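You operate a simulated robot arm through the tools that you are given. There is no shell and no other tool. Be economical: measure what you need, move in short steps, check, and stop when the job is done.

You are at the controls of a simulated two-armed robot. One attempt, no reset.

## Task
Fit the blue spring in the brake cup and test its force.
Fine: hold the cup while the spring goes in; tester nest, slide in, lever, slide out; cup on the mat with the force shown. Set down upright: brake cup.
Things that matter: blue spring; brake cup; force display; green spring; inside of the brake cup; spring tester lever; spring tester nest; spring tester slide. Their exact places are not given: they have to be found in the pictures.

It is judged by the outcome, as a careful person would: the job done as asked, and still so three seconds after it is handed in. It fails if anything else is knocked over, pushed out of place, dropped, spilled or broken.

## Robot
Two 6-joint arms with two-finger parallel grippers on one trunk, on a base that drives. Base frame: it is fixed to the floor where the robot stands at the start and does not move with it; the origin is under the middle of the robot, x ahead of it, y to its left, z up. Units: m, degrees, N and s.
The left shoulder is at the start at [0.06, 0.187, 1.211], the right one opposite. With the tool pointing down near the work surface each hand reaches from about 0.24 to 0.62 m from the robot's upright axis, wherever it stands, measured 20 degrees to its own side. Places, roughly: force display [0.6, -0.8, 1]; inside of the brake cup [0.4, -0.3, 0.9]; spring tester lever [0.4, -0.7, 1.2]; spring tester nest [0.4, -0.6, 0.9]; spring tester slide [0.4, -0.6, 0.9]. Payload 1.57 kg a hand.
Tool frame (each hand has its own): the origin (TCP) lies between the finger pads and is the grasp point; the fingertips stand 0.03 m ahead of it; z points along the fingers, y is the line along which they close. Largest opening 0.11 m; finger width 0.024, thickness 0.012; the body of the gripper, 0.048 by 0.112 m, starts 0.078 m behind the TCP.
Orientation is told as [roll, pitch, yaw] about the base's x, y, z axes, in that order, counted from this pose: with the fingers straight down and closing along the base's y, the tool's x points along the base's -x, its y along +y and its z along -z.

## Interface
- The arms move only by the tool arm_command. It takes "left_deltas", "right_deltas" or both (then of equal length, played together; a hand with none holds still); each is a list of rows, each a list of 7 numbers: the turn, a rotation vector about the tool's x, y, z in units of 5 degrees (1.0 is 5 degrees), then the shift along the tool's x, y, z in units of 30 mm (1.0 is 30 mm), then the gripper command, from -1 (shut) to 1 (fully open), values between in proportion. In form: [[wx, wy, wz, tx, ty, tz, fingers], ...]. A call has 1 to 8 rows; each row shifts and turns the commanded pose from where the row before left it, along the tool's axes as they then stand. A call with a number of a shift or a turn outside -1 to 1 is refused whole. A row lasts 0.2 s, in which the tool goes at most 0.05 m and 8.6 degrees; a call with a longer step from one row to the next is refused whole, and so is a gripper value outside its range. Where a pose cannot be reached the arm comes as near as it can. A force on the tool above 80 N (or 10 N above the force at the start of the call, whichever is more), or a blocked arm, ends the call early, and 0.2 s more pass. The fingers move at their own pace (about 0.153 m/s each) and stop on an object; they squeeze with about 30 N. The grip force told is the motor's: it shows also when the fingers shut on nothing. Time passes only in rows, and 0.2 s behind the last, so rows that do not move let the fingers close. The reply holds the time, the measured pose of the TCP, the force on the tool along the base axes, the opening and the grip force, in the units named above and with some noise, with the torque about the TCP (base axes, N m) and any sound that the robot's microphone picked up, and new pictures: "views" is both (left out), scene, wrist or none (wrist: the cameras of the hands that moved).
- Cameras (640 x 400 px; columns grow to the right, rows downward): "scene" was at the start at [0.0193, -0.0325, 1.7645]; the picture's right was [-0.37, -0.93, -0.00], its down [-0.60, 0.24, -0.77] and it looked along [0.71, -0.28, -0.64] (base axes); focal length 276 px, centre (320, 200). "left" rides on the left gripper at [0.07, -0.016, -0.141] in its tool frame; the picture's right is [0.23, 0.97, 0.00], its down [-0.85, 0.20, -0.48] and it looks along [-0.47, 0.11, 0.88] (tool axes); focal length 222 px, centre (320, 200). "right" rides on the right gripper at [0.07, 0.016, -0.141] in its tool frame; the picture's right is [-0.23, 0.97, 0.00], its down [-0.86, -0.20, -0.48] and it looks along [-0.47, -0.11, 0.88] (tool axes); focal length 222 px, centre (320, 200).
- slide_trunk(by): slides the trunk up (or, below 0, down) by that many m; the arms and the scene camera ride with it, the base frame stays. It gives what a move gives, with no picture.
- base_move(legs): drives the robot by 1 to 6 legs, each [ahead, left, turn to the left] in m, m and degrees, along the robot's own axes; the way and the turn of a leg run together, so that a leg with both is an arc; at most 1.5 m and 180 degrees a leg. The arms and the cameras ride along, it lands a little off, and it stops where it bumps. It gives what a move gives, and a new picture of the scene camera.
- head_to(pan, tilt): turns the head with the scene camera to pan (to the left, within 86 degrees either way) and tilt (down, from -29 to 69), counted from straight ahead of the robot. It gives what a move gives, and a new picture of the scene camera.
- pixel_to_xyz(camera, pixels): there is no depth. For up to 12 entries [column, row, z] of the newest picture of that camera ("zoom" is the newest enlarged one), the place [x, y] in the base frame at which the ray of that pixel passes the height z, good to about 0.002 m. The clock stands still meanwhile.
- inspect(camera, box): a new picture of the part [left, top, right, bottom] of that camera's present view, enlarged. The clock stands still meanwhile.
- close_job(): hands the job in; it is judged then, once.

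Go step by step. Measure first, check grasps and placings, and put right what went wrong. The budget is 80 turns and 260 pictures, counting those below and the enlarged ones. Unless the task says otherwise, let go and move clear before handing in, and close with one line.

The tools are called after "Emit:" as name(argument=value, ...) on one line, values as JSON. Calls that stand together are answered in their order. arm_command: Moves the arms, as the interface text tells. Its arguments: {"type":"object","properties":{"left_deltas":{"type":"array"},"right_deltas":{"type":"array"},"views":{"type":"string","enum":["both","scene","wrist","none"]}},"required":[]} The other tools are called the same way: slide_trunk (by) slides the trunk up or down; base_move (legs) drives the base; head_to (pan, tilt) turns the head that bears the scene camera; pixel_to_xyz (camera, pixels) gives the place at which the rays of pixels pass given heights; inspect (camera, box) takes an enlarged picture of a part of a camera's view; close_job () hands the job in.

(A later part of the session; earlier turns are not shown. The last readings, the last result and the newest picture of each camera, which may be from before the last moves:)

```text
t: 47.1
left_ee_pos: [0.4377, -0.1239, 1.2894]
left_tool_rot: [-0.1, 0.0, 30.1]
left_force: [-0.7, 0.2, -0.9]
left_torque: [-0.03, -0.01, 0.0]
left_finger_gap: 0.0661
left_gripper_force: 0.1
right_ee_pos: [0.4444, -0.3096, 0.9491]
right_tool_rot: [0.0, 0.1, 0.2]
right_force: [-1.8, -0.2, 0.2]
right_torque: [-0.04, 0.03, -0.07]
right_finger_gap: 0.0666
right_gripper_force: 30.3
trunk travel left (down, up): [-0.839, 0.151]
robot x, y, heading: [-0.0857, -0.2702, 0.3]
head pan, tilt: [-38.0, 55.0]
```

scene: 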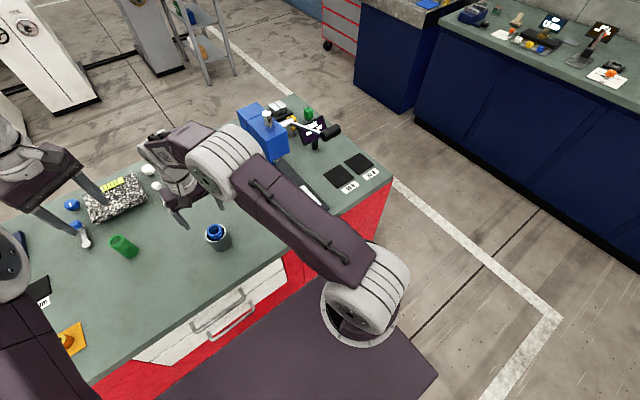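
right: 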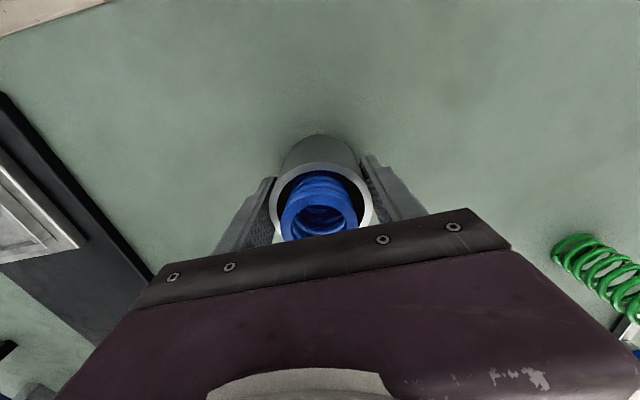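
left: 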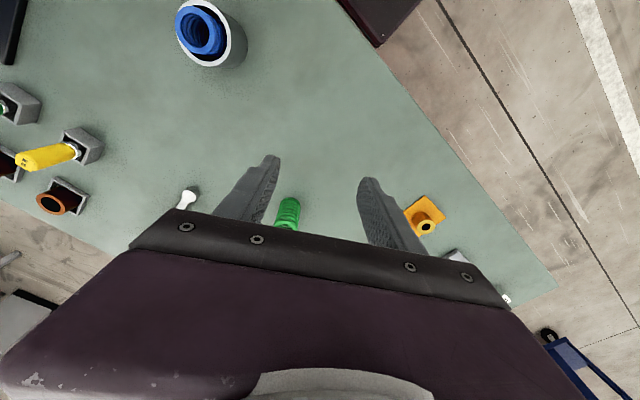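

Cup gripped (0.0666). Lift and carry halfway toward the nest.

Emit:
arm_command(right_deltas=[[0, 0, 0, 0, 0, -0.5, -1], [0, 0, 0, 0, 0, -1, -1], [0, 0, 0, 0, 0, -1, -1], [0, 0, 0, 0.12, -1, 0, -1], [0, 0, 0, 0.12, -1, 0, -1], [0, 0, 0, 0.12, -1, 0, -1], [0, 0, 0, 0.12, -1, 0, -1], [0, 0, 0, 0.12, -1, 0, -1]], views="both")

Emit:
inspect(camera="scene", box=[220, 80, 400, 220])

Emit:
inspect(camera="right", box=[0, 0, 320, 200])

```text
t: 48.9
left_ee_pos: [0.4368, -0.127, 1.2906]
left_tool_rot: [0.1, 0.0, 30.2]
left_force: [-0.6, 0.1, -0.3]
left_torque: [-0.02, 0.03, 0.0]
left_finger_gap: 0.0659
left_gripper_force: 0.1
right_ee_pos: [0.4291, -0.4604, 1.0243]
right_tool_rot: [0.1, 0.0, 0.3]
right_force: [0.1, -0.5, -2.1]
right_torque: [0.0, 0.02, 0.03]
right_finger_gap: 0.0657
right_gripper_force: 29.9
trunk travel left (down, up): [-0.839, 0.151]
robot x, y, heading: [-0.0792, -0.2741, 0.3]
head pan, tilt: [-38.0, 55.0]
```

scene: 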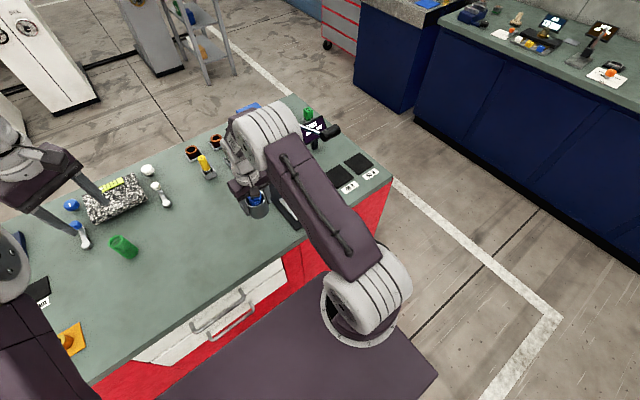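
right: 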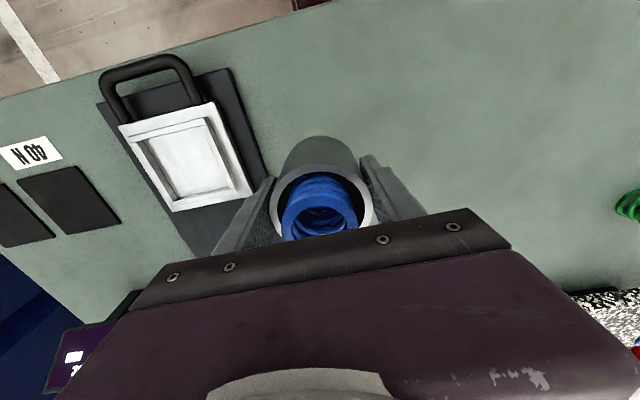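

```text
2.86 times, centred on (310, 150) of scene
```

zoom: 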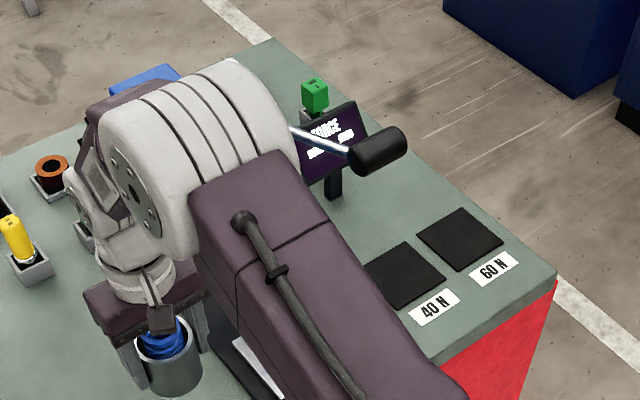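

```text
2.00 times, centred on (160, 100) of right
```

zoom: 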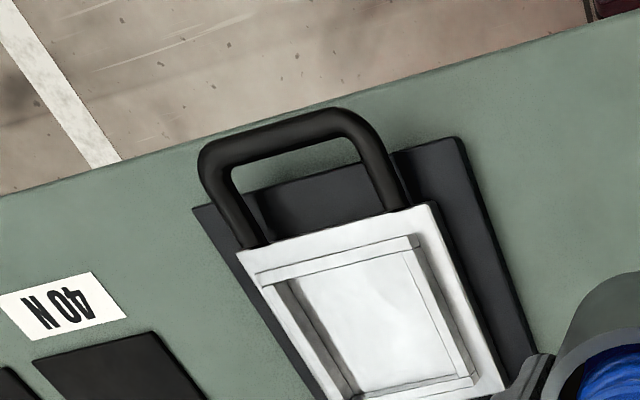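

Emit:
pixel_to_xyz(camera="scene", pixels=[[264, 132, 1.4], [264, 132, 1.5], [300, 130, 1.4], [300, 130, 1.5], [270, 167, 1.35]])

Emit:
pixel_to_xyz(camera="right", pixels=[[119, 126, 0.925], [212, 102, 0.925], [172, 211, 0.925], [254, 193, 0.925], [190, 157, 0.92]])

Emit:
inspect(camera="right", box=[90, 90, 270, 220])

```text
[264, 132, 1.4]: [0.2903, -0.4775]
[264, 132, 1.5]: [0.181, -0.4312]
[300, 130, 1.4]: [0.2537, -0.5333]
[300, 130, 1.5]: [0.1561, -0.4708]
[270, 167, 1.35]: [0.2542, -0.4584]
```

```text
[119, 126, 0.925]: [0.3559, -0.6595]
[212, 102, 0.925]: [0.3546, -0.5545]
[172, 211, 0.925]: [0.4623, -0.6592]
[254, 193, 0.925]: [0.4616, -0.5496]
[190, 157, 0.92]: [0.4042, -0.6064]
```

```text
3.08 times, centred on (180, 155) of right
```

zoom: 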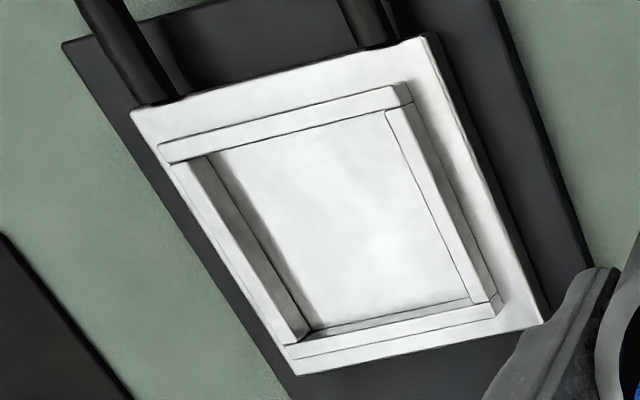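

Recess ≈70 mm square centred ≈(0.409,-0.6055); cup sits ~2 mm ahead of the TCP. Carry the rest of the way and look.

Emit:
arm_command(right_deltas=[[0, 0, 0, 0.147, -0.968, 0, -1], [0, 0, 0, 0.147, -0.968, 0, -1], [0, 0, 0, 0.147, -0.968, 0, -1], [0, 0, 0, 0.147, -0.968, 0, -1], [0, 0, 0, 0.147, -0.968, 0, -1], [0, 0, 0, 0, 0, 0, -1], [0, 0, 0, 0, 0, 0, -1]], views="both")

Emit:
inspect(camera="right", box=[200, 60, 440, 240])

Emit:
inspect(camera="scene", box=[220, 80, 400, 220])

```text
t: 50.5
left_ee_pos: [0.4375, -0.1237, 1.2904]
left_tool_rot: [-0.1, 0.0, 30.1]
left_force: [-0.4, -0.1, -0.7]
left_torque: [-0.02, 0.01, 0.0]
left_finger_gap: 0.0662
left_gripper_force: 0.0
right_ee_pos: [0.4069, -0.604, 1.0243]
right_tool_rot: [0.0, 0.1, 0.3]
right_force: [-0.1, -0.5, -2.8]
right_torque: [0.02, -0.01, -0.01]
right_finger_gap: 0.0662
right_gripper_force: 29.7
trunk travel left (down, up): [-0.839, 0.151]
robot x, y, heading: [-0.0788, -0.2714, 0.3]
head pan, tilt: [-38.0, 55.0]
```

scene: 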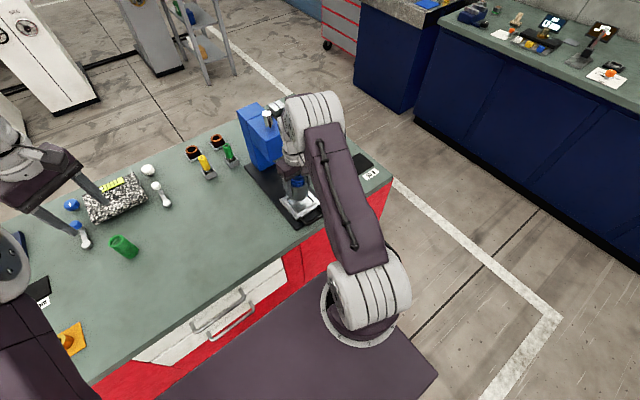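
right: 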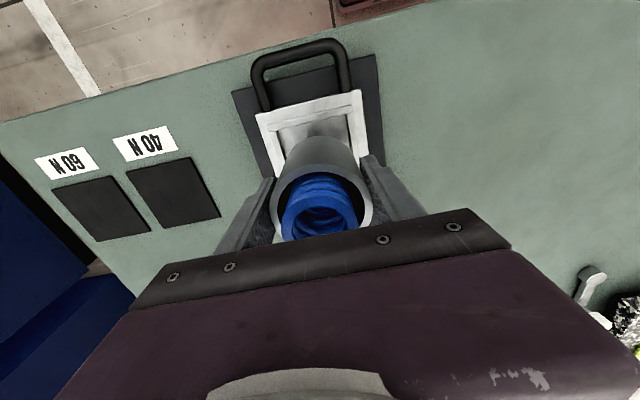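

```text
2.22 times, centred on (320, 150) of right
```

zoom: 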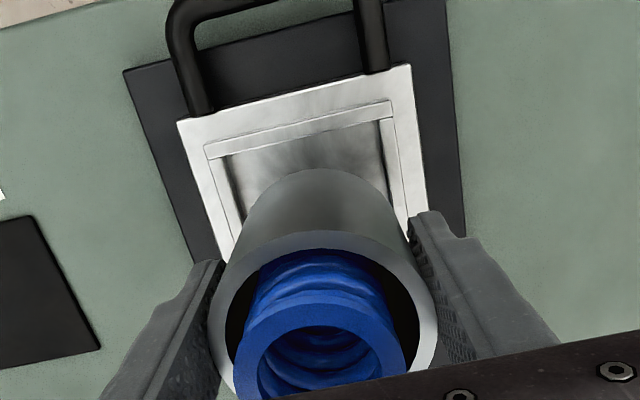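

```text
2.86 times, centred on (310, 150) of scene
```

zoom: 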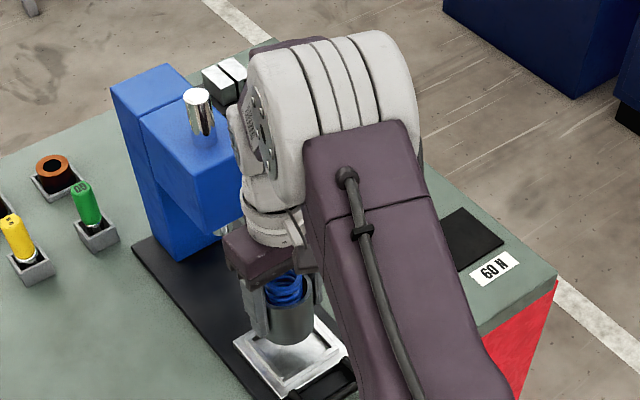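

Emit:
pixel_to_xyz(camera="right", pixels=[[278.6, 130.7, 0.922], [347.9, 114.9, 0.922], [255, 113, 0.925], [362, 89, 0.925], [268, 127, 0.932], [352, 105, 0.932]])

Emit:
inspect(camera="right", box=[240, 80, 380, 180])

```text
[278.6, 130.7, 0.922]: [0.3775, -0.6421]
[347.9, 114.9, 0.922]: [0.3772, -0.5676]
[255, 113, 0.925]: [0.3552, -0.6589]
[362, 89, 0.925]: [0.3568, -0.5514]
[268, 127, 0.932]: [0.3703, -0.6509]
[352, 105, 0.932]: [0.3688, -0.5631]
```

```text
4.00 times, centred on (310, 130) of right
```

zoom: 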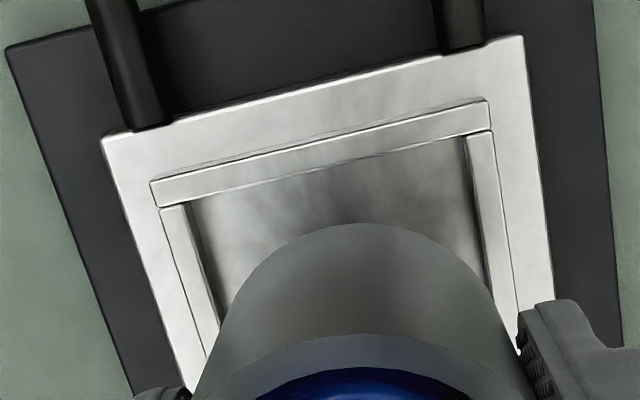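

Recess centre ≈(0.410,-0.6055). Small correction, then lower the cup slowly into the nest.

Emit:
arm_command(right_deltas=[[0, 0, 0, -0.03, -0.05, 0.4, -1], [0, 0, 0, 0, 0, 0.4, -1], [0, 0, 0, 0, 0, 0.3, -1], [0, 0, 0, 0, 0, 0.2, -1], [0, 0, 0, 0, 0, 0.2, -1], [0, 0, 0, 0, 0, 0.2, -1], [0, 0, 0, 0, 0, 0, -1]], views="wrist")

Emit:
inspect(camera="right", box=[200, 60, 440, 240])

Emit:
inspect(camera="scene", box=[250, 140, 350, 230])

```text
t: 52.1
left_ee_pos: [0.4344, -0.1243, 1.2912]
left_tool_rot: [-0.1, -0.1, 30.2]
left_force: [-0.3, -1.0, 0.1]
left_torque: [-0.01, 0.02, -0.02]
left_finger_gap: 0.066
left_gripper_force: 0.1
right_ee_pos: [0.4078, -0.6043, 0.9745]
right_tool_rot: [0.1, -0.2, 0.3]
right_force: [-0.5, -2.7, 15.7]
right_torque: [-0.14, -0.72, -0.06]
right_finger_gap: 0.0658
right_gripper_force: 29.9
trunk travel left (down, up): [-0.839, 0.151]
robot x, y, heading: [-0.0802, -0.2734, 0.2]
head pan, tilt: [-38.0, 55.0]
```

right: 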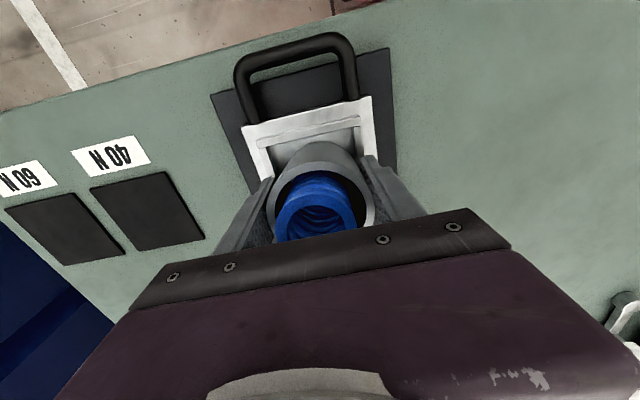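

```text
2.22 times, centred on (320, 150) of right
```

zoom: 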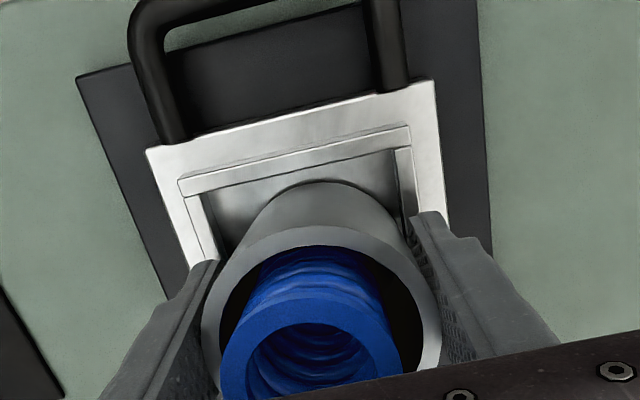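

```text
4.44 times, centred on (300, 185) of scene
```

zoom: 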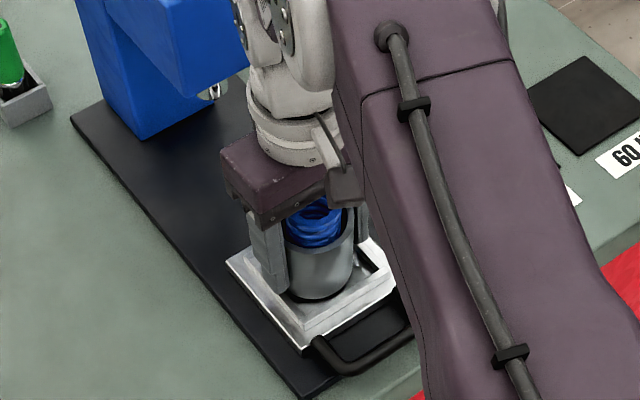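

Contact of ~16 N with torque indicating the far (+x) edge rides the far bar. Measure the near gap.

Emit:
pixel_to_xyz(camera="right", pixels=[[315.5, 141.5, 0.926], [315.5, 135.2, 0.932], [315.5, 141.5, 0.932], [315.5, 135.2, 0.926]])

Emit:
inspect(camera="right", box=[240, 90, 380, 190])

Emit:
inspect(camera="scene", box=[280, 180, 330, 220])

```text
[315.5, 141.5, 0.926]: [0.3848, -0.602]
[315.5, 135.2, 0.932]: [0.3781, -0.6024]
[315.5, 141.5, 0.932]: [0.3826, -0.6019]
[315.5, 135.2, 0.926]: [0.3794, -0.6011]
```

```text
4.00 times, centred on (310, 140) of right
```

zoom: 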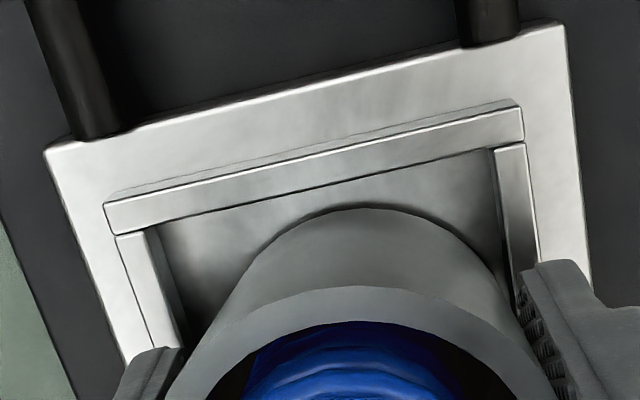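

```text
10.00 times, centred on (305, 200) of scene
```

zoom: 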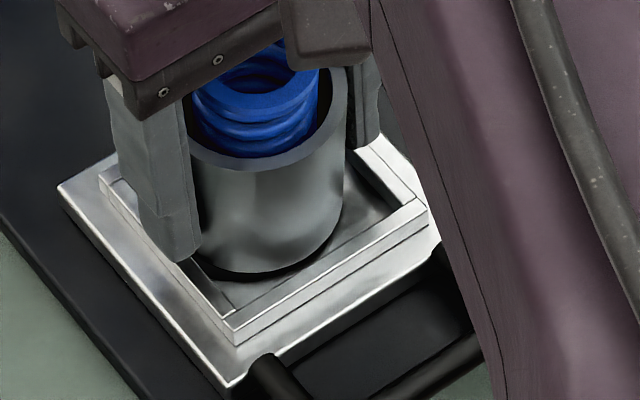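

Near gap ≈6.5 mm, so the cup is ~3.5 mm too far in. Raise 5 mm, shift back 3.5 mm, lower again.

Emit:
arm_command(right_deltas=[[0, 0, 0, 0, 0, -0.2, -1], [0, 0, 0, 0.12, -0.02, 0, -1], [0, 0, 0, 0, 0, 0.12, -1], [0, 0, 0, 0, 0, 0.1, -1], [0, 0, 0, 0, 0, 0.1, -1], [0, 0, 0, 0, 0, 0.1, -1], [0, 0, 0, 0, 0, 0, -1]], views="wrist")

Emit:
inspect(camera="scene", box=[280, 180, 330, 220])

Emit:
inspect(camera="right", box=[240, 90, 380, 190])

```text
t: 53.7
left_ee_pos: [0.4369, -0.1238, 1.2908]
left_tool_rot: [-0.1, -0.1, 30.2]
left_force: [0.6, 0.0, 0.0]
left_torque: [0.01, -0.02, 0.02]
left_finger_gap: 0.066
left_gripper_force: 0.1
right_ee_pos: [0.4048, -0.6053, 0.9693]
right_tool_rot: [0.0, 0.0, 0.2]
right_force: [2.8, -4.4, 20.5]
right_torque: [-0.14, 0.49, 0.09]
right_finger_gap: 0.066
right_gripper_force: 30.1
trunk travel left (down, up): [-0.839, 0.151]
robot x, y, heading: [-0.0837, -0.2729, 0.0]
head pan, tilt: [-38.0, 55.0]
```

right: 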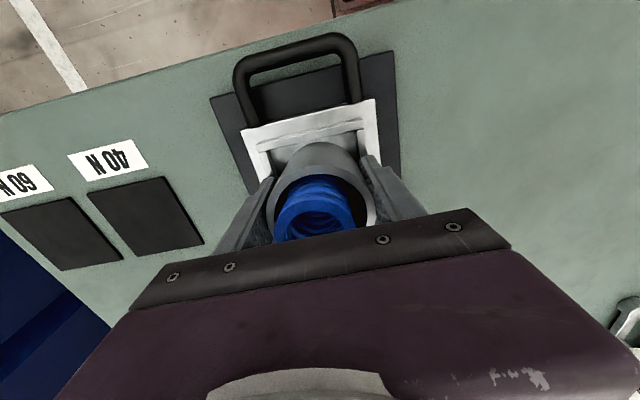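

```text
10.00 times, centred on (305, 200) of scene
```

zoom: 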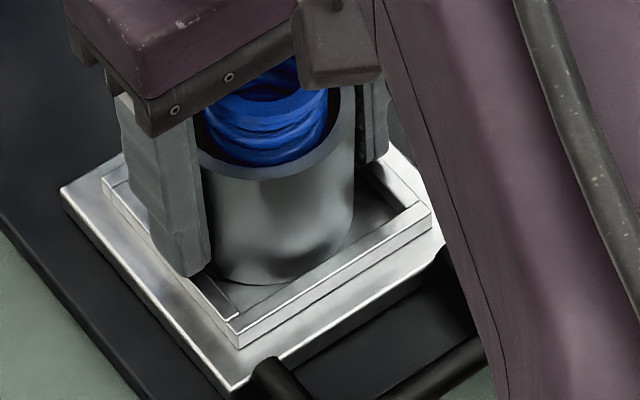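

```text
4.00 times, centred on (310, 140) of right
```

zoom: 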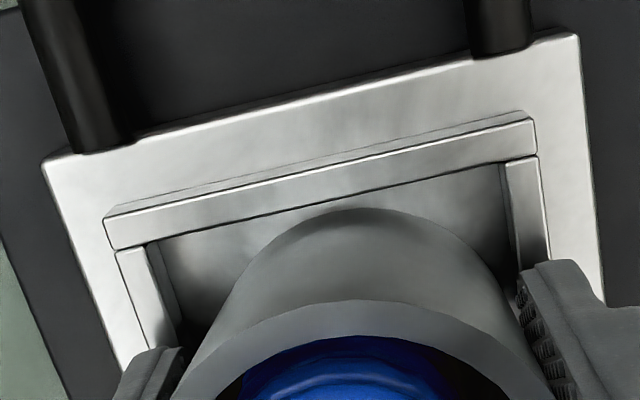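

Cup now sits on the nest floor inside the bars. Release and rise.

Emit:
arm_command(right_deltas=[[0, 0, 0, 0, 0, -0.08, -1], [0, 0, 0, 0, 0, 0, 0.5], [0, 0, 0, 0, 0, 0, 0.5], [0, 0, 0, 0, 0, -0.5, 0.5], [0, 0, 0, 0, 0, -1, 0.5], [0, 0, 0, 0, 0, -1, 0.5], [0, 0, 0, 0, 0, -1, 0.5]], views="wrist")

Emit:
inspect(camera="scene", box=[260, 160, 340, 230])

Emit:
inspect(camera="right", box=[200, 30, 440, 210])

```text
t: 55.3
left_ee_pos: [0.4365, -0.1243, 1.291]
left_tool_rot: [0.0, -0.1, 30.1]
left_force: [-0.1, -0.6, 0.2]
left_torque: [-0.01, -0.05, -0.01]
left_finger_gap: 0.0658
left_gripper_force: 0.0
right_ee_pos: [0.4048, -0.6062, 1.0743]
right_tool_rot: [0.1, 0.1, 0.4]
right_force: [0.1, 0.6, -1.0]
right_torque: [-0.03, -0.01, 0.04]
right_finger_gap: 0.0825
right_gripper_force: 0.1
trunk travel left (down, up): [-0.839, 0.151]
robot x, y, heading: [-0.0798, -0.2711, 0.3]
head pan, tilt: [-38.0, 55.0]
```

right: 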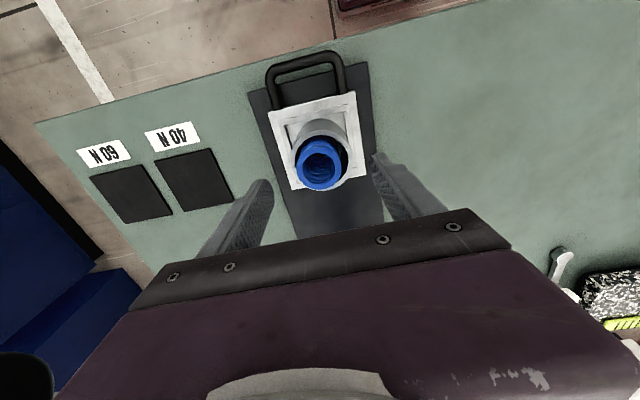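

```text
5.71 times, centred on (300, 195) of scene
```

zoom: 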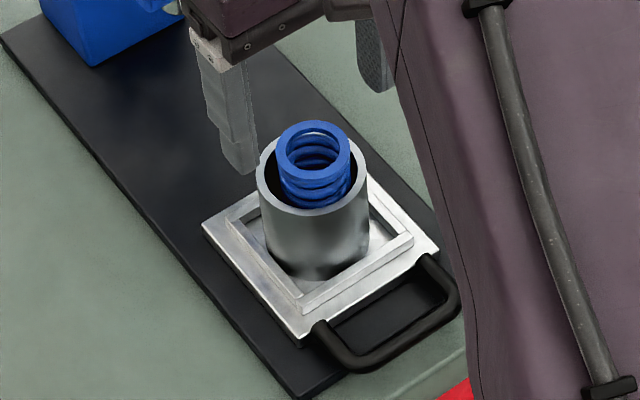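

```text
2.22 times, centred on (320, 120) of right
```

zoom: 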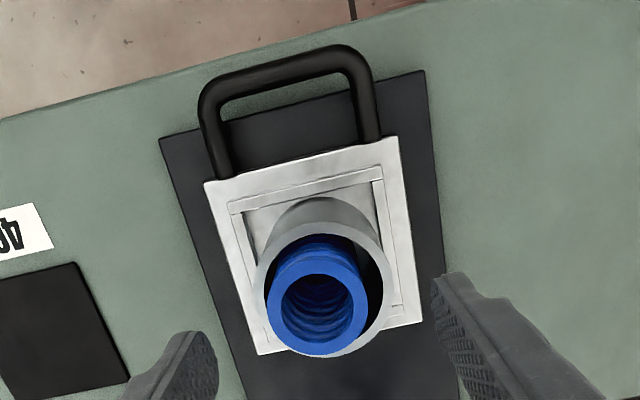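

Cup seated upright. Now the slide handle: triangulate its bar from both views.

Emit:
pixel_to_xyz(camera="right", pixels=[[299.8, 58, 0.92], [299.8, 58, 0.935], [299.8, 58, 0.95], [272, 74, 0.935], [335, 57, 0.935]])

Emit:
pixel_to_xyz(camera="scene", pixels=[[313.5, 219.5, 0.92], [313.5, 219.5, 0.935], [313.5, 219.5, 0.95]])

Emit:
head_to(pan=-55, tilt=45)

```text
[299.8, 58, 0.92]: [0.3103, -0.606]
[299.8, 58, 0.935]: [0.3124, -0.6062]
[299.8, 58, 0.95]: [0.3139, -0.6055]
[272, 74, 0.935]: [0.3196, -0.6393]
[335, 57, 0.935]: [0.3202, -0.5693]
```

```text
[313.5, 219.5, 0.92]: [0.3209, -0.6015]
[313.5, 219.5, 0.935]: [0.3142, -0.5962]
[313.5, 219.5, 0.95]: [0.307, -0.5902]
```

```text
t: 56.1
left_ee_pos: [0.4379, -0.1253, 1.2899]
left_tool_rot: [0.0, 0.0, 30.2]
left_force: [0.4, -0.1, 0.1]
left_torque: [0.02, 0.01, 0.01]
left_finger_gap: 0.0658
left_gripper_force: 0.0
right_ee_pos: [0.4055, -0.6064, 1.0737]
right_tool_rot: [0.0, 0.0, 0.3]
right_force: [-0.1, -0.2, -1.0]
right_torque: [0.0, -0.01, 0.01]
right_finger_gap: 0.0826
right_gripper_force: 0.1
trunk travel left (down, up): [-0.839, 0.151]
robot x, y, heading: [-0.0807, -0.2684, 0.2]
head pan, tilt: [-55.0, 45.0]
```

scene: 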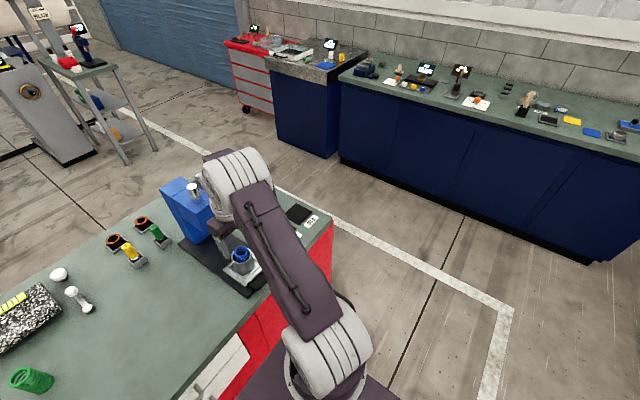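

Handle bar at ≈(0.3125,-0.605,0.937). I'll pull the right hand back above, drive 0.1 m ahead for reach, then push the handle with closed fingers.

Emit:
arm_command(right_deltas=[[0, 0, 0, 0, 0, -0.8, 0.5], [0, 0, 0, 0.98, 0, -0.1, 0], [0, 0, 0, 0.98, 0, 0, -1], [0, 0, 0, 0.98, 0, 0, -1], [0, 0, 0, 0.98, 0, 0, -1], [0, 0, 0, 0.98, 0, 0, -1], [0, 0, 0, 0.98, 0, 0, -1], [0, 0, 0, 0.98, 0, 0, -1]], views="none")

Emit:
base_move(legs=[[0.1, 0, 0]])

Emit:
arm_command(right_deltas=[[0, 0, 0, 0, 0, 0, -1]], views="wrist")

```text
t: 57.9
left_ee_pos: [0.4355, -0.1246, 1.2898]
left_tool_rot: [-0.1, -0.1, 30.2]
left_force: [-0.9, 0.9, -0.4]
left_torque: [-0.04, -0.03, 0.0]
left_finger_gap: 0.066
left_gripper_force: 0.0
right_ee_pos: [0.1981, -0.609, 1.1]
right_tool_rot: [0.0, 0.1, 0.2]
right_force: [0.2, 0.2, 0.0]
right_torque: [-0.04, -0.01, -0.01]
right_finger_gap: 0.0001
right_gripper_force: 21.4
trunk travel left (down, up): [-0.839, 0.151]
robot x, y, heading: [-0.0803, -0.2717, 0.2]
head pan, tilt: [-55.0, 45.0]
```

```text
t: 59.1
left_ee_pos: [0.5339, -0.1264, 1.2922]
left_tool_rot: [0.0, -0.2, 30.2]
left_force: [1.0, 0.1, 0.4]
left_torque: [-0.01, -0.02, 0.02]
left_finger_gap: 0.0661
left_gripper_force: 0.0
right_ee_pos: [0.2964, -0.6101, 1.1005]
right_tool_rot: [0.1, -0.1, 0.2]
right_force: [-1.0, 0.6, 0.5]
right_torque: [0.02, -0.01, -0.01]
right_finger_gap: 0.0
right_gripper_force: 21.4
trunk travel left (down, up): [-0.839, 0.151]
robot x, y, heading: [0.0156, -0.2712, 0.3]
head pan, tilt: [-55.0, 45.0]
```

scene: 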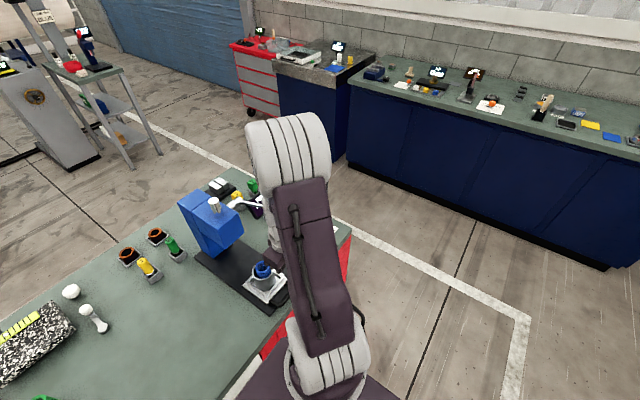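

```text
t: 59.5
left_ee_pos: [0.5341, -0.125, 1.2915]
left_tool_rot: [-0.1, -0.1, 30.0]
left_force: [-0.3, -0.2, -0.9]
left_torque: [0.0, -0.01, 0.02]
left_finger_gap: 0.0662
left_gripper_force: 0.1
right_ee_pos: [0.2987, -0.611, 1.1006]
right_tool_rot: [0.0, 0.0, 0.1]
right_force: [-0.3, 0.0, -0.8]
right_torque: [-0.02, 0.01, -0.01]
right_finger_gap: 0.0
right_gripper_force: 21.8
trunk travel left (down, up): [-0.839, 0.151]
robot x, y, heading: [0.0205, -0.2722, 0.3]
head pan, tilt: [-55.0, 45.0]
```

right: 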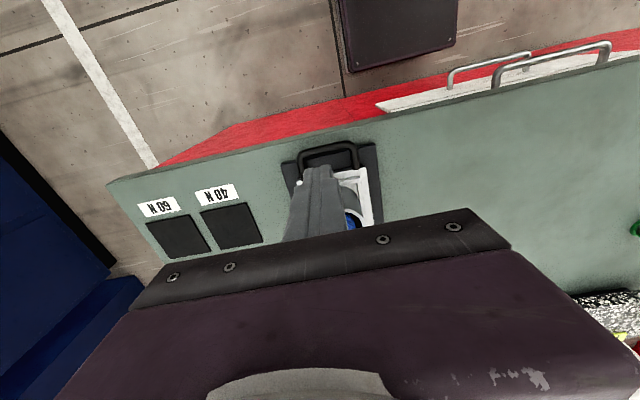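

Move to x≈0.278 in front of the bar, descend to z≈0.957.

Emit:
arm_command(right_deltas=[[0, 0, 0, 0.7, 0.2, 0, -1], [0, 0, 0, 0, 0, 0.9, -1], [0, 0, 0, 0, 0, 0.9, -1], [0, 0, 0, 0, 0, 0.9, -1], [0, 0, 0, 0, 0, 0.9, -1], [0, 0, 0, 0, 0, 0.9, -1], [0, 0, 0, 0, 0, 0.25, -1], [0, 0, 0, 0, 0, 0, -1]], views="wrist")

Emit:
inspect(camera="right", box=[200, 60, 440, 240])

Emit:
head_to(pan=-38, tilt=58)

```text
t: 61.3
left_ee_pos: [0.5367, -0.1267, 1.2902]
left_tool_rot: [-0.1, -0.1, 30.1]
left_force: [0.1, 0.0, 0.4]
left_torque: [-0.01, 0.02, -0.01]
left_finger_gap: 0.066
left_gripper_force: 0.2
right_ee_pos: [0.2765, -0.6043, 0.9574]
right_tool_rot: [0.0, 0.0, 0.3]
right_force: [0.5, 0.3, 0.0]
right_torque: [-0.02, 0.02, 0.02]
right_finger_gap: 0.0
right_gripper_force: 21.4
trunk travel left (down, up): [-0.839, 0.151]
robot x, y, heading: [0.0161, -0.2655, -0.1]
head pan, tilt: [-55.0, 45.0]
```

right: 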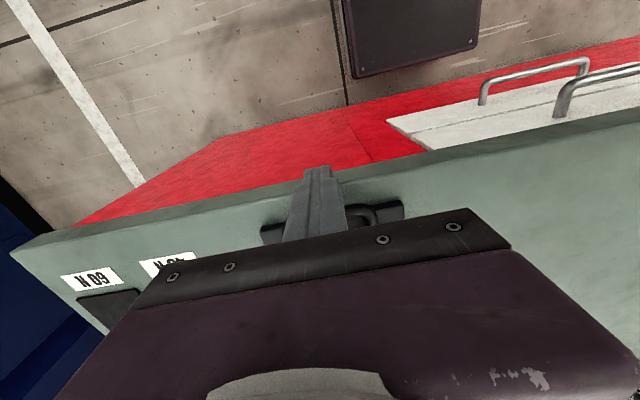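

```text
2.22 times, centred on (320, 150) of right
```

zoom: 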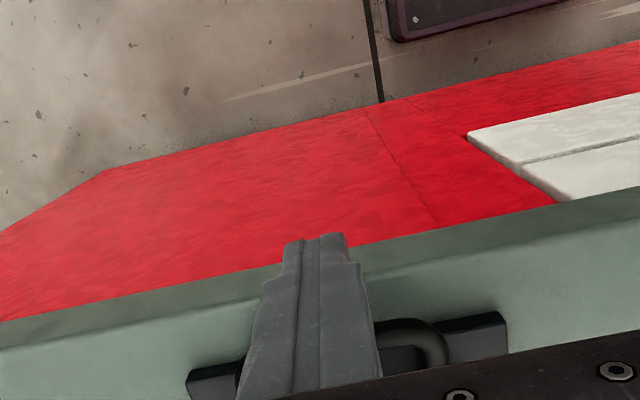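

```text
t: 62.1
left_ee_pos: [0.537, -0.1247, 1.2904]
left_tool_rot: [-0.1, 0.1, 30.1]
left_force: [0.5, 1.0, 0.2]
left_torque: [0.01, 0.01, 0.03]
left_finger_gap: 0.0659
left_gripper_force: 0.1
right_ee_pos: [0.2777, -0.6043, 0.9581]
right_tool_rot: [0.1, 0.0, 0.2]
right_force: [0.5, 0.2, -0.1]
right_torque: [-0.03, 0.01, 0.01]
right_finger_gap: 0.0002
right_gripper_force: 20.7
trunk travel left (down, up): [-0.839, 0.151]
robot x, y, heading: [0.0179, -0.2716, 0.2]
head pan, tilt: [-38.0, 58.0]
```

scene: 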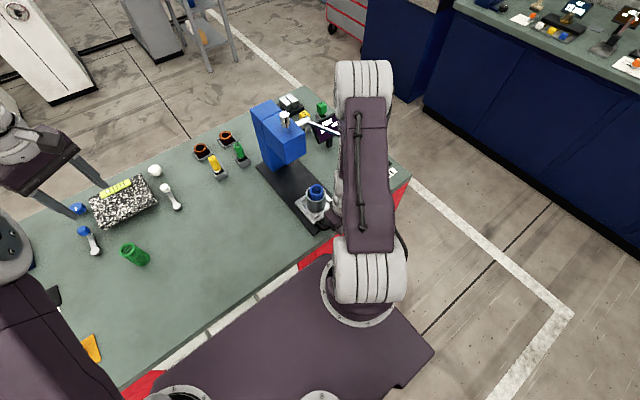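

Fingers stand in front of the handle bar. Lean the hand back 25° (so it clears the press head), lower slightly, and push 45 mm.

Emit:
arm_command(right_deltas=[[0, -1, 0, 0, 0, 0, -1], [0, -1, 0, 0, 0, 0, -1], [0, -1, 0, 0, 0, 0, -1], [0, -1, 0, 0, 0, 0, -1], [0, -1, 0, 0.06, 0, 0.12, -1], [0, 0, 0, -0.45, 0, 0.21, -1], [0, 0, 0, -0.45, 0, 0.21, -1], [0, 0, 0, -0.45, 0, 0.21, -1]], views="scene")

Emit:
inspect(camera="scene", box=[240, 90, 400, 250])

```text
t: 63.9
left_ee_pos: [0.5347, -0.1252, 1.2916]
left_tool_rot: [-0.1, -0.1, 30.2]
left_force: [1.1, -0.4, 0.7]
left_torque: [0.01, 0.01, 0.02]
left_finger_gap: 0.066
left_gripper_force: 0.1
right_ee_pos: [0.3208, -0.6035, 0.9541]
right_tool_rot: [0.0, -25.1, 0.2]
right_force: [-3.4, -1.9, 9.8]
right_torque: [-0.03, -0.15, 0.02]
right_finger_gap: 0.0
right_gripper_force: 21.8
trunk travel left (down, up): [-0.839, 0.151]
robot x, y, heading: [0.0184, -0.2687, -0.0]
head pan, tilt: [-38.0, 58.0]
```

scene: 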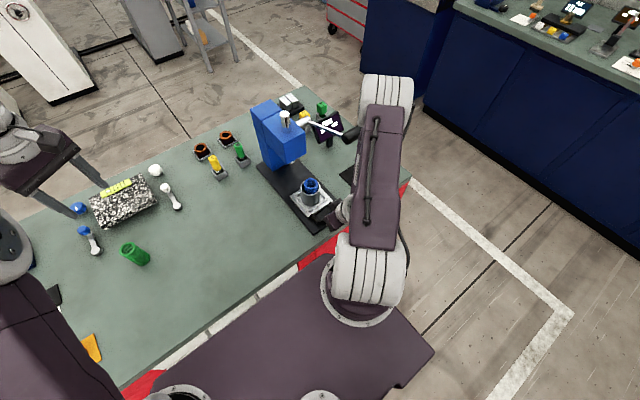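

```text
2.50 times, centred on (320, 170) of scene
```

zoom: 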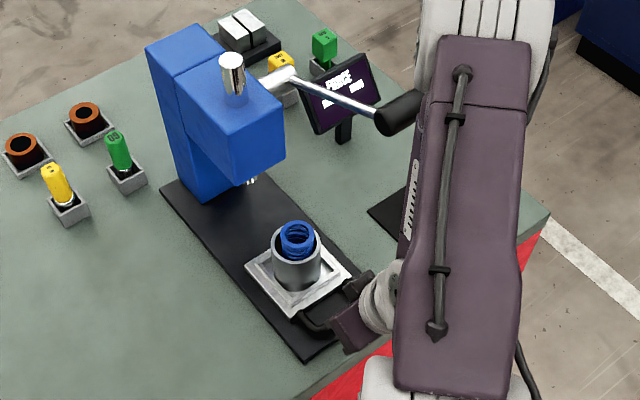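

The slide is moving. Continue pushing 75 mm.

Emit:
arm_command(right_deltas=[[0, 0, 0, -0.5, 0, 0.15, -1], [0, 0, 0, -0.45, 0, 0.21, -1], [0, 0, 0, -0.45, 0, 0.21, -1], [0, 0, 0, -0.45, 0, 0.21, -1], [0, 0, 0, -0.45, 0, 0.21, -1]], views="none")

Emit:
inspect(camera="scene", box=[240, 90, 400, 250])

```text
t: 65.1
left_ee_pos: [0.5358, -0.1254, 1.291]
left_tool_rot: [0.0, -0.1, 30.0]
left_force: [0.1, 0.9, -0.6]
left_torque: [-0.01, 0.03, -0.01]
left_finger_gap: 0.066
left_gripper_force: 0.1
right_ee_pos: [0.3953, -0.6049, 0.9565]
right_tool_rot: [0.0, -24.9, 0.2]
right_force: [-0.7, -1.5, 2.9]
right_torque: [0.04, 0.01, -0.02]
right_finger_gap: 0.0
right_gripper_force: 21.2
trunk travel left (down, up): [-0.839, 0.151]
robot x, y, heading: [0.0174, -0.2639, -0.0]
head pan, tilt: [-38.0, 58.0]
```

```text
2.50 times, centred on (320, 170) of scene
```

zoom: 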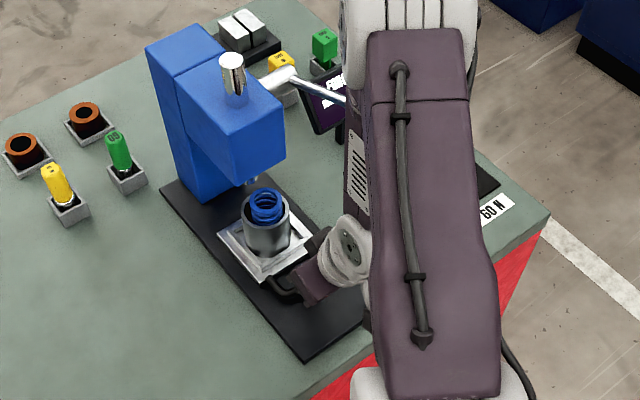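

Continue another 45 mm, watching for the stop.

Emit:
arm_command(right_deltas=[[0, 0, 0, -0.45, 0, 0.21, -1], [0, 0, 0, -0.45, 0, 0.21, -1], [0, 0, 0, -0.3, 0, 0.14, -1], [0, 0, 0, -0.15, 0, 0.07, -1]], views="none")

Emit:
inspect(camera="scene", box=[240, 90, 400, 250])

```text
t: 66.1
left_ee_pos: [0.5325, -0.1265, 1.2938]
left_tool_rot: [-0.1, -0.2, 30.1]
left_force: [0.1, -0.4, -0.1]
left_torque: [-0.02, -0.03, 0.0]
left_finger_gap: 0.0662
left_gripper_force: 0.0
right_ee_pos: [0.4363, -0.6038, 0.9565]
right_tool_rot: [0.1, -24.9, 0.2]
right_force: [-13.6, -3.0, 5.6]
right_torque: [0.0, 0.25, 0.12]
right_finger_gap: 0.0
right_gripper_force: 20.7
trunk travel left (down, up): [-0.839, 0.151]
robot x, y, heading: [0.0183, -0.2735, 0.2]
head pan, tilt: [-38.0, 58.0]
```

```text
2.50 times, centred on (320, 170) of scene
```

zoom: 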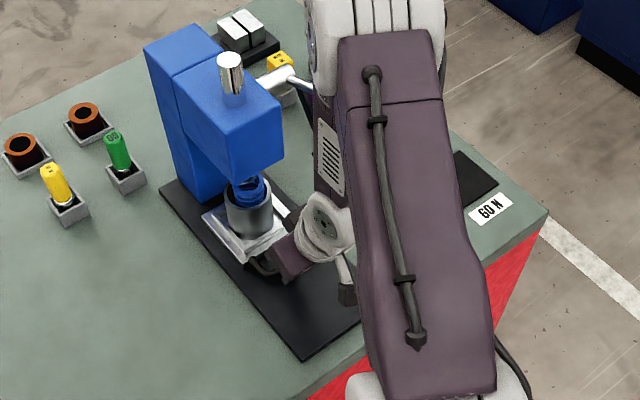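

Resistance rose to 14 N. Push a few mm more to confirm the end stop.

Emit:
arm_command(right_deltas=[[0, 0, 0, -0.15, 0, 0.07, -1], [0, 0, 0, -0.15, 0, 0.07, -1], [0, 0, 0, 0, 0, 0, -1]], views="wrist")

Emit:
inspect(camera="scene", box=[270, 120, 350, 200])

```text
t: 66.9
left_ee_pos: [0.5272, -0.1247, 1.2955]
left_tool_rot: [-0.3, -0.4, 30.1]
left_force: [-0.1, 0.3, -0.3]
left_torque: [0.01, 0.02, 0.01]
left_finger_gap: 0.0659
left_gripper_force: 0.0
right_ee_pos: [0.4423, -0.6023, 0.9591]
right_tool_rot: [0.1, -25.1, 0.2]
right_force: [-36.5, -4.2, 24.9]
right_torque: [0.0, 0.7, 0.08]
right_finger_gap: 0.0
right_gripper_force: 21.1
trunk travel left (down, up): [-0.839, 0.151]
robot x, y, heading: [0.0193, -0.2708, 0.0]
head pan, tilt: [-38.0, 58.0]
```

right: 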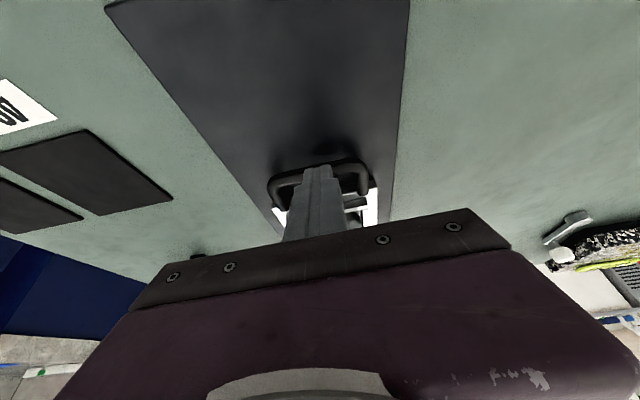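

```text
5.00 times, centred on (310, 160) of scene
```

zoom: 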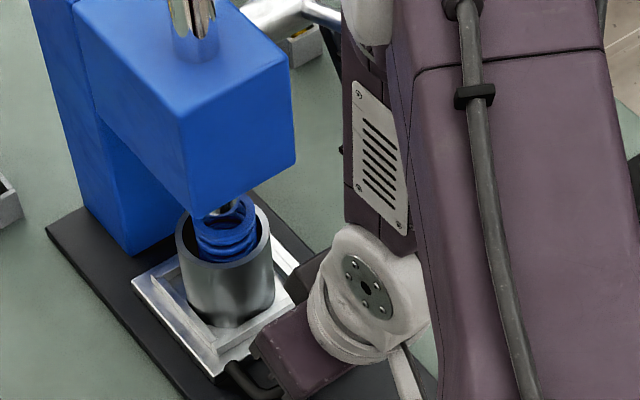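

The slide is at its stop with the spring under the plunger. Back the hand off the handle and raise it clear.

Emit:
arm_command(right_deltas=[[0, 0, 0, 0.9, 0, -0.42, -1], [0, 0, 0, 0.34, 0, -0.93, -1], [0, 0, 0, 0.34, 0, -0.93, -1], [0, 1, 0, 0.34, 0, -0.93, -1], [0, 1, 0, 0.34, 0, -0.93, -1], [0, 1, 0, 0.34, 0, -0.93, -1], [0, 1, 0, 0.34, 0, -0.93, -1], [0, 1, 0, 0.34, 0, -0.93, -1]], views="scene")

Emit:
inspect(camera="scene", box=[270, 90, 400, 200])

```text
t: 68.7
left_ee_pos: [0.5348, -0.1255, 1.2917]
left_tool_rot: [-0.1, -0.1, 30.2]
left_force: [-1.1, 0.3, 0.2]
left_torque: [-0.04, 0.01, 0.0]
left_finger_gap: 0.0662
left_gripper_force: 0.0
right_ee_pos: [0.308, -0.5927, 1.095]
right_tool_rot: [2.3, -4.9, 0.5]
right_force: [-0.7, 0.5, -0.5]
right_torque: [0.0, -0.03, 0.03]
right_finger_gap: 0.0
right_gripper_force: 21.4
right hand out of reach, approached as far as the arm can: row 6, 7
trunk travel left (down, up): [-0.839, 0.151]
robot x, y, heading: [0.0196, -0.273, -0.0]
head pan, tilt: [-38.0, 58.0]
```

scene: 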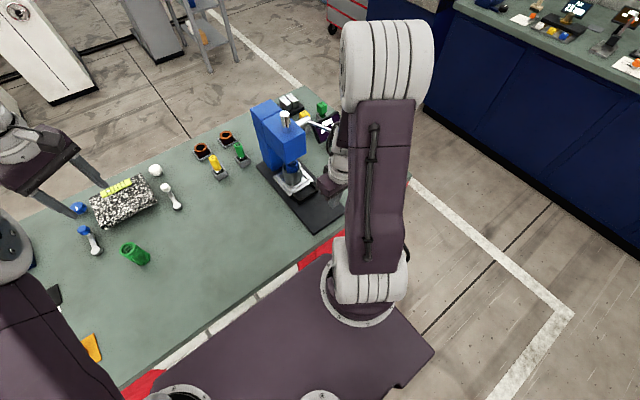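

```text
3.64 times, centred on (335, 145) of scene
```

zoom: 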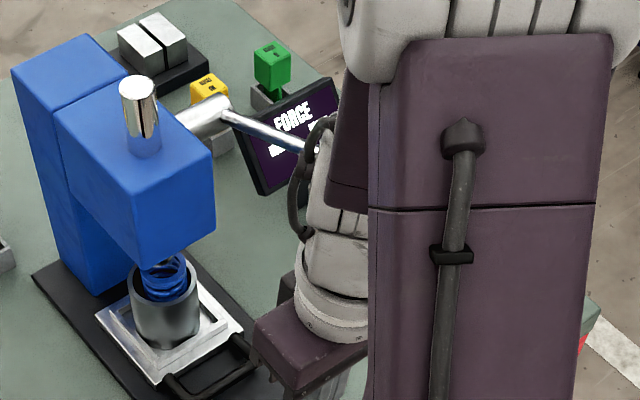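

Emit:
pixel_to_xyz(camera="scene", pixels=[[310.8, 120.8, 1.1], [310.8, 120.8, 1.15], [310.8, 120.8, 1.2], [352, 134.8, 1.15], [352, 134.8, 1.2], [343, 137, 1.2], [360, 130, 1.2]])

```text
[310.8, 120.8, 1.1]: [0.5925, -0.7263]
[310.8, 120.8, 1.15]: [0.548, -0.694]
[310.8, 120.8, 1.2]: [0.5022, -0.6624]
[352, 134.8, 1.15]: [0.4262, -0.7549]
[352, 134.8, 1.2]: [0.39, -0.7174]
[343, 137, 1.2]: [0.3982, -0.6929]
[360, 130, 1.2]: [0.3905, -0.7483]
```

Lever pivot ≈(0.605,-0.72,1.08), knob ≈(0.393,-0.72,1.20), so it pulls down on a 0.24 m arc. Raise the right hand, then shift the base right 0.15 m.

Emit:
arm_command(right_deltas=[[0, 1, 0, 0, 0, -1, -1], [0, 0, 0, 0, 0, -1, -1], [0, 0, 0, 0, 0, -1, -1], [0, 0, 0, 0, 0, -1, -1], [0, 0, 0, 0, 0, -1, -1], [0, 0, 0, 0, 0, -1, -1], [0, 0, 0, 0, 0, -1, -1], [0, 0, 0, 0, 0, -1, -1]], views="none")

Emit:
base_move(legs=[[0, -0.15, 0]])

Emit:
arm_command(right_deltas=[[0, 0, 0, 0, 0, 0, -1]], views="wrist")

```text
t: 70.5
left_ee_pos: [0.5365, -0.1255, 1.2924]
left_tool_rot: [0.0, -0.1, 30.1]
left_force: [0.4, 0.5, -0.1]
left_torque: [0.02, 0.03, 0.01]
left_finger_gap: 0.066
left_gripper_force: 0.0
right_ee_pos: [0.2607, -0.5737, 1.1394]
right_tool_rot: [4.7, -5.4, 0.5]
right_force: [-0.3, -0.2, -0.2]
right_torque: [-0.02, -0.01, 0.03]
right_finger_gap: 0.0001
right_gripper_force: 21.1
right hand out of reach, approached as far as the arm can: row 1, 2, 3, 4, 5, 6, 7, 8
trunk travel left (down, up): [-0.839, 0.151]
robot x, y, heading: [0.0147, -0.2679, 0.1]
head pan, tilt: [-38.0, 58.0]
```

```text
t: 71.8
left_ee_pos: [0.537, -0.2728, 1.2909]
left_tool_rot: [0.0, 0.0, 30.3]
left_force: [0.0, 0.2, -0.7]
left_torque: [-0.03, -0.04, -0.03]
left_finger_gap: 0.0659
left_gripper_force: 0.0
right_ee_pos: [0.2636, -0.722, 1.1399]
right_tool_rot: [4.4, -5.4, 0.5]
right_force: [0.1, -0.2, 0.4]
right_torque: [-0.05, 0.02, 0.02]
right_finger_gap: 0.0
right_gripper_force: 21.0
trunk travel left (down, up): [-0.839, 0.151]
robot x, y, heading: [0.0187, -0.4224, 0.4]
head pan, tilt: [-38.0, 58.0]
```

scene: 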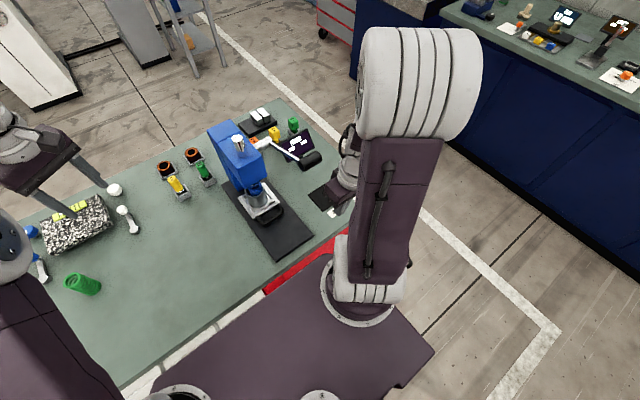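

```text
t: 72.2
left_ee_pos: [0.5368, -0.2755, 1.2909]
left_tool_rot: [0.0, -0.1, 30.3]
left_force: [-0.4, -0.4, 0.3]
left_torque: [0.01, -0.01, -0.01]
left_finger_gap: 0.0657
left_gripper_force: 0.1
right_ee_pos: [0.2626, -0.7241, 1.1392]
right_tool_rot: [4.6, -5.4, 0.6]
right_force: [-0.3, 0.4, 0.9]
right_torque: [-0.04, 0.01, 0.01]
right_finger_gap: 0.0
right_gripper_force: 21.2
trunk travel left (down, up): [-0.839, 0.151]
robot x, y, heading: [0.0187, -0.421, 0.1]
head pan, tilt: [-38.0, 58.0]
```

right: 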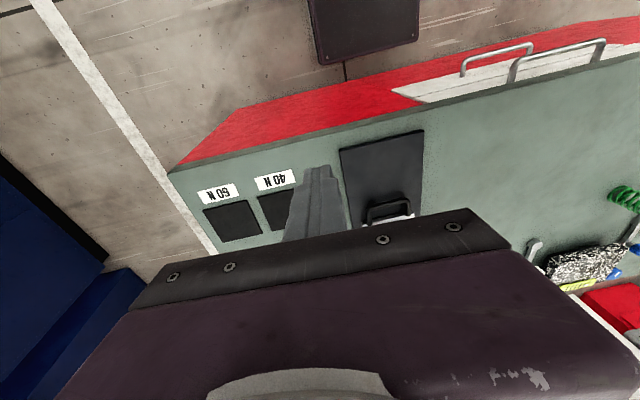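

Hand is too close to the body to rise. Raise the trunk 0.13 m and take a close look at the knob.

Emit:
slide_trunk(by=0.13)

Emit:
head_to(pan=-45, tilt=55)

Emit:
inspect(camera="scene", box=[180, 90, 360, 230])

```text
t: 73.8
left_ee_pos: [0.5372, -0.2756, 1.4206]
left_tool_rot: [0.0, 0.0, 30.3]
left_force: [-0.4, 0.1, -1.1]
left_torque: [0.0, -0.02, -0.01]
left_finger_gap: 0.066
left_gripper_force: 0.0
right_ee_pos: [0.2626, -0.7248, 1.2687]
right_tool_rot: [4.6, -5.4, 0.5]
right_force: [-0.1, -0.5, -0.1]
right_torque: [-0.01, -0.01, 0.0]
right_finger_gap: 0.0
right_gripper_force: 21.0
trunk travel left (down, up): [-0.969, 0.021]
robot x, y, heading: [0.0176, -0.422, 0.1]
head pan, tilt: [-38.0, 58.0]
```

```text
t: 74.5
left_ee_pos: [0.5371, -0.2761, 1.4218]
left_tool_rot: [0.0, 0.0, 30.3]
left_force: [0.3, 0.2, -0.2]
left_torque: [0.0, -0.01, 0.04]
left_finger_gap: 0.0659
left_gripper_force: 0.1
right_ee_pos: [0.2624, -0.7256, 1.2701]
right_tool_rot: [4.6, -5.6, 0.5]
right_force: [-0.8, -1.3, 0.4]
right_torque: [0.02, 0.0, 0.05]
right_finger_gap: 0.0
right_gripper_force: 20.8
trunk travel left (down, up): [-0.969, 0.021]
robot x, y, heading: [0.0185, -0.4212, 0.3]
head pan, tilt: [-45.0, 55.0]
```

scene: 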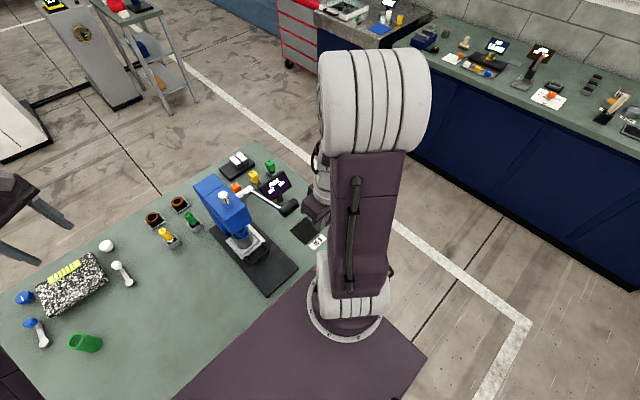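

```text
2.86 times, centred on (270, 160) of scene
```

zoom: 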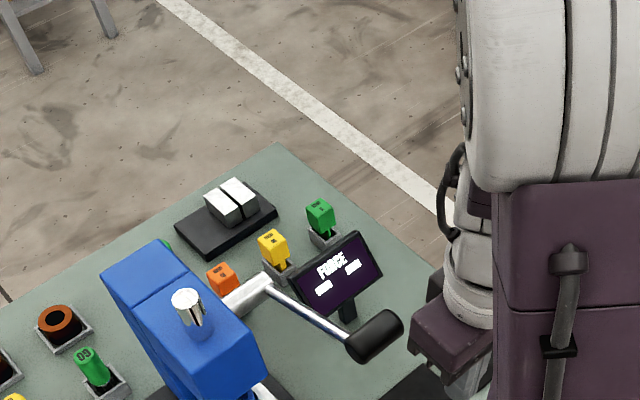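

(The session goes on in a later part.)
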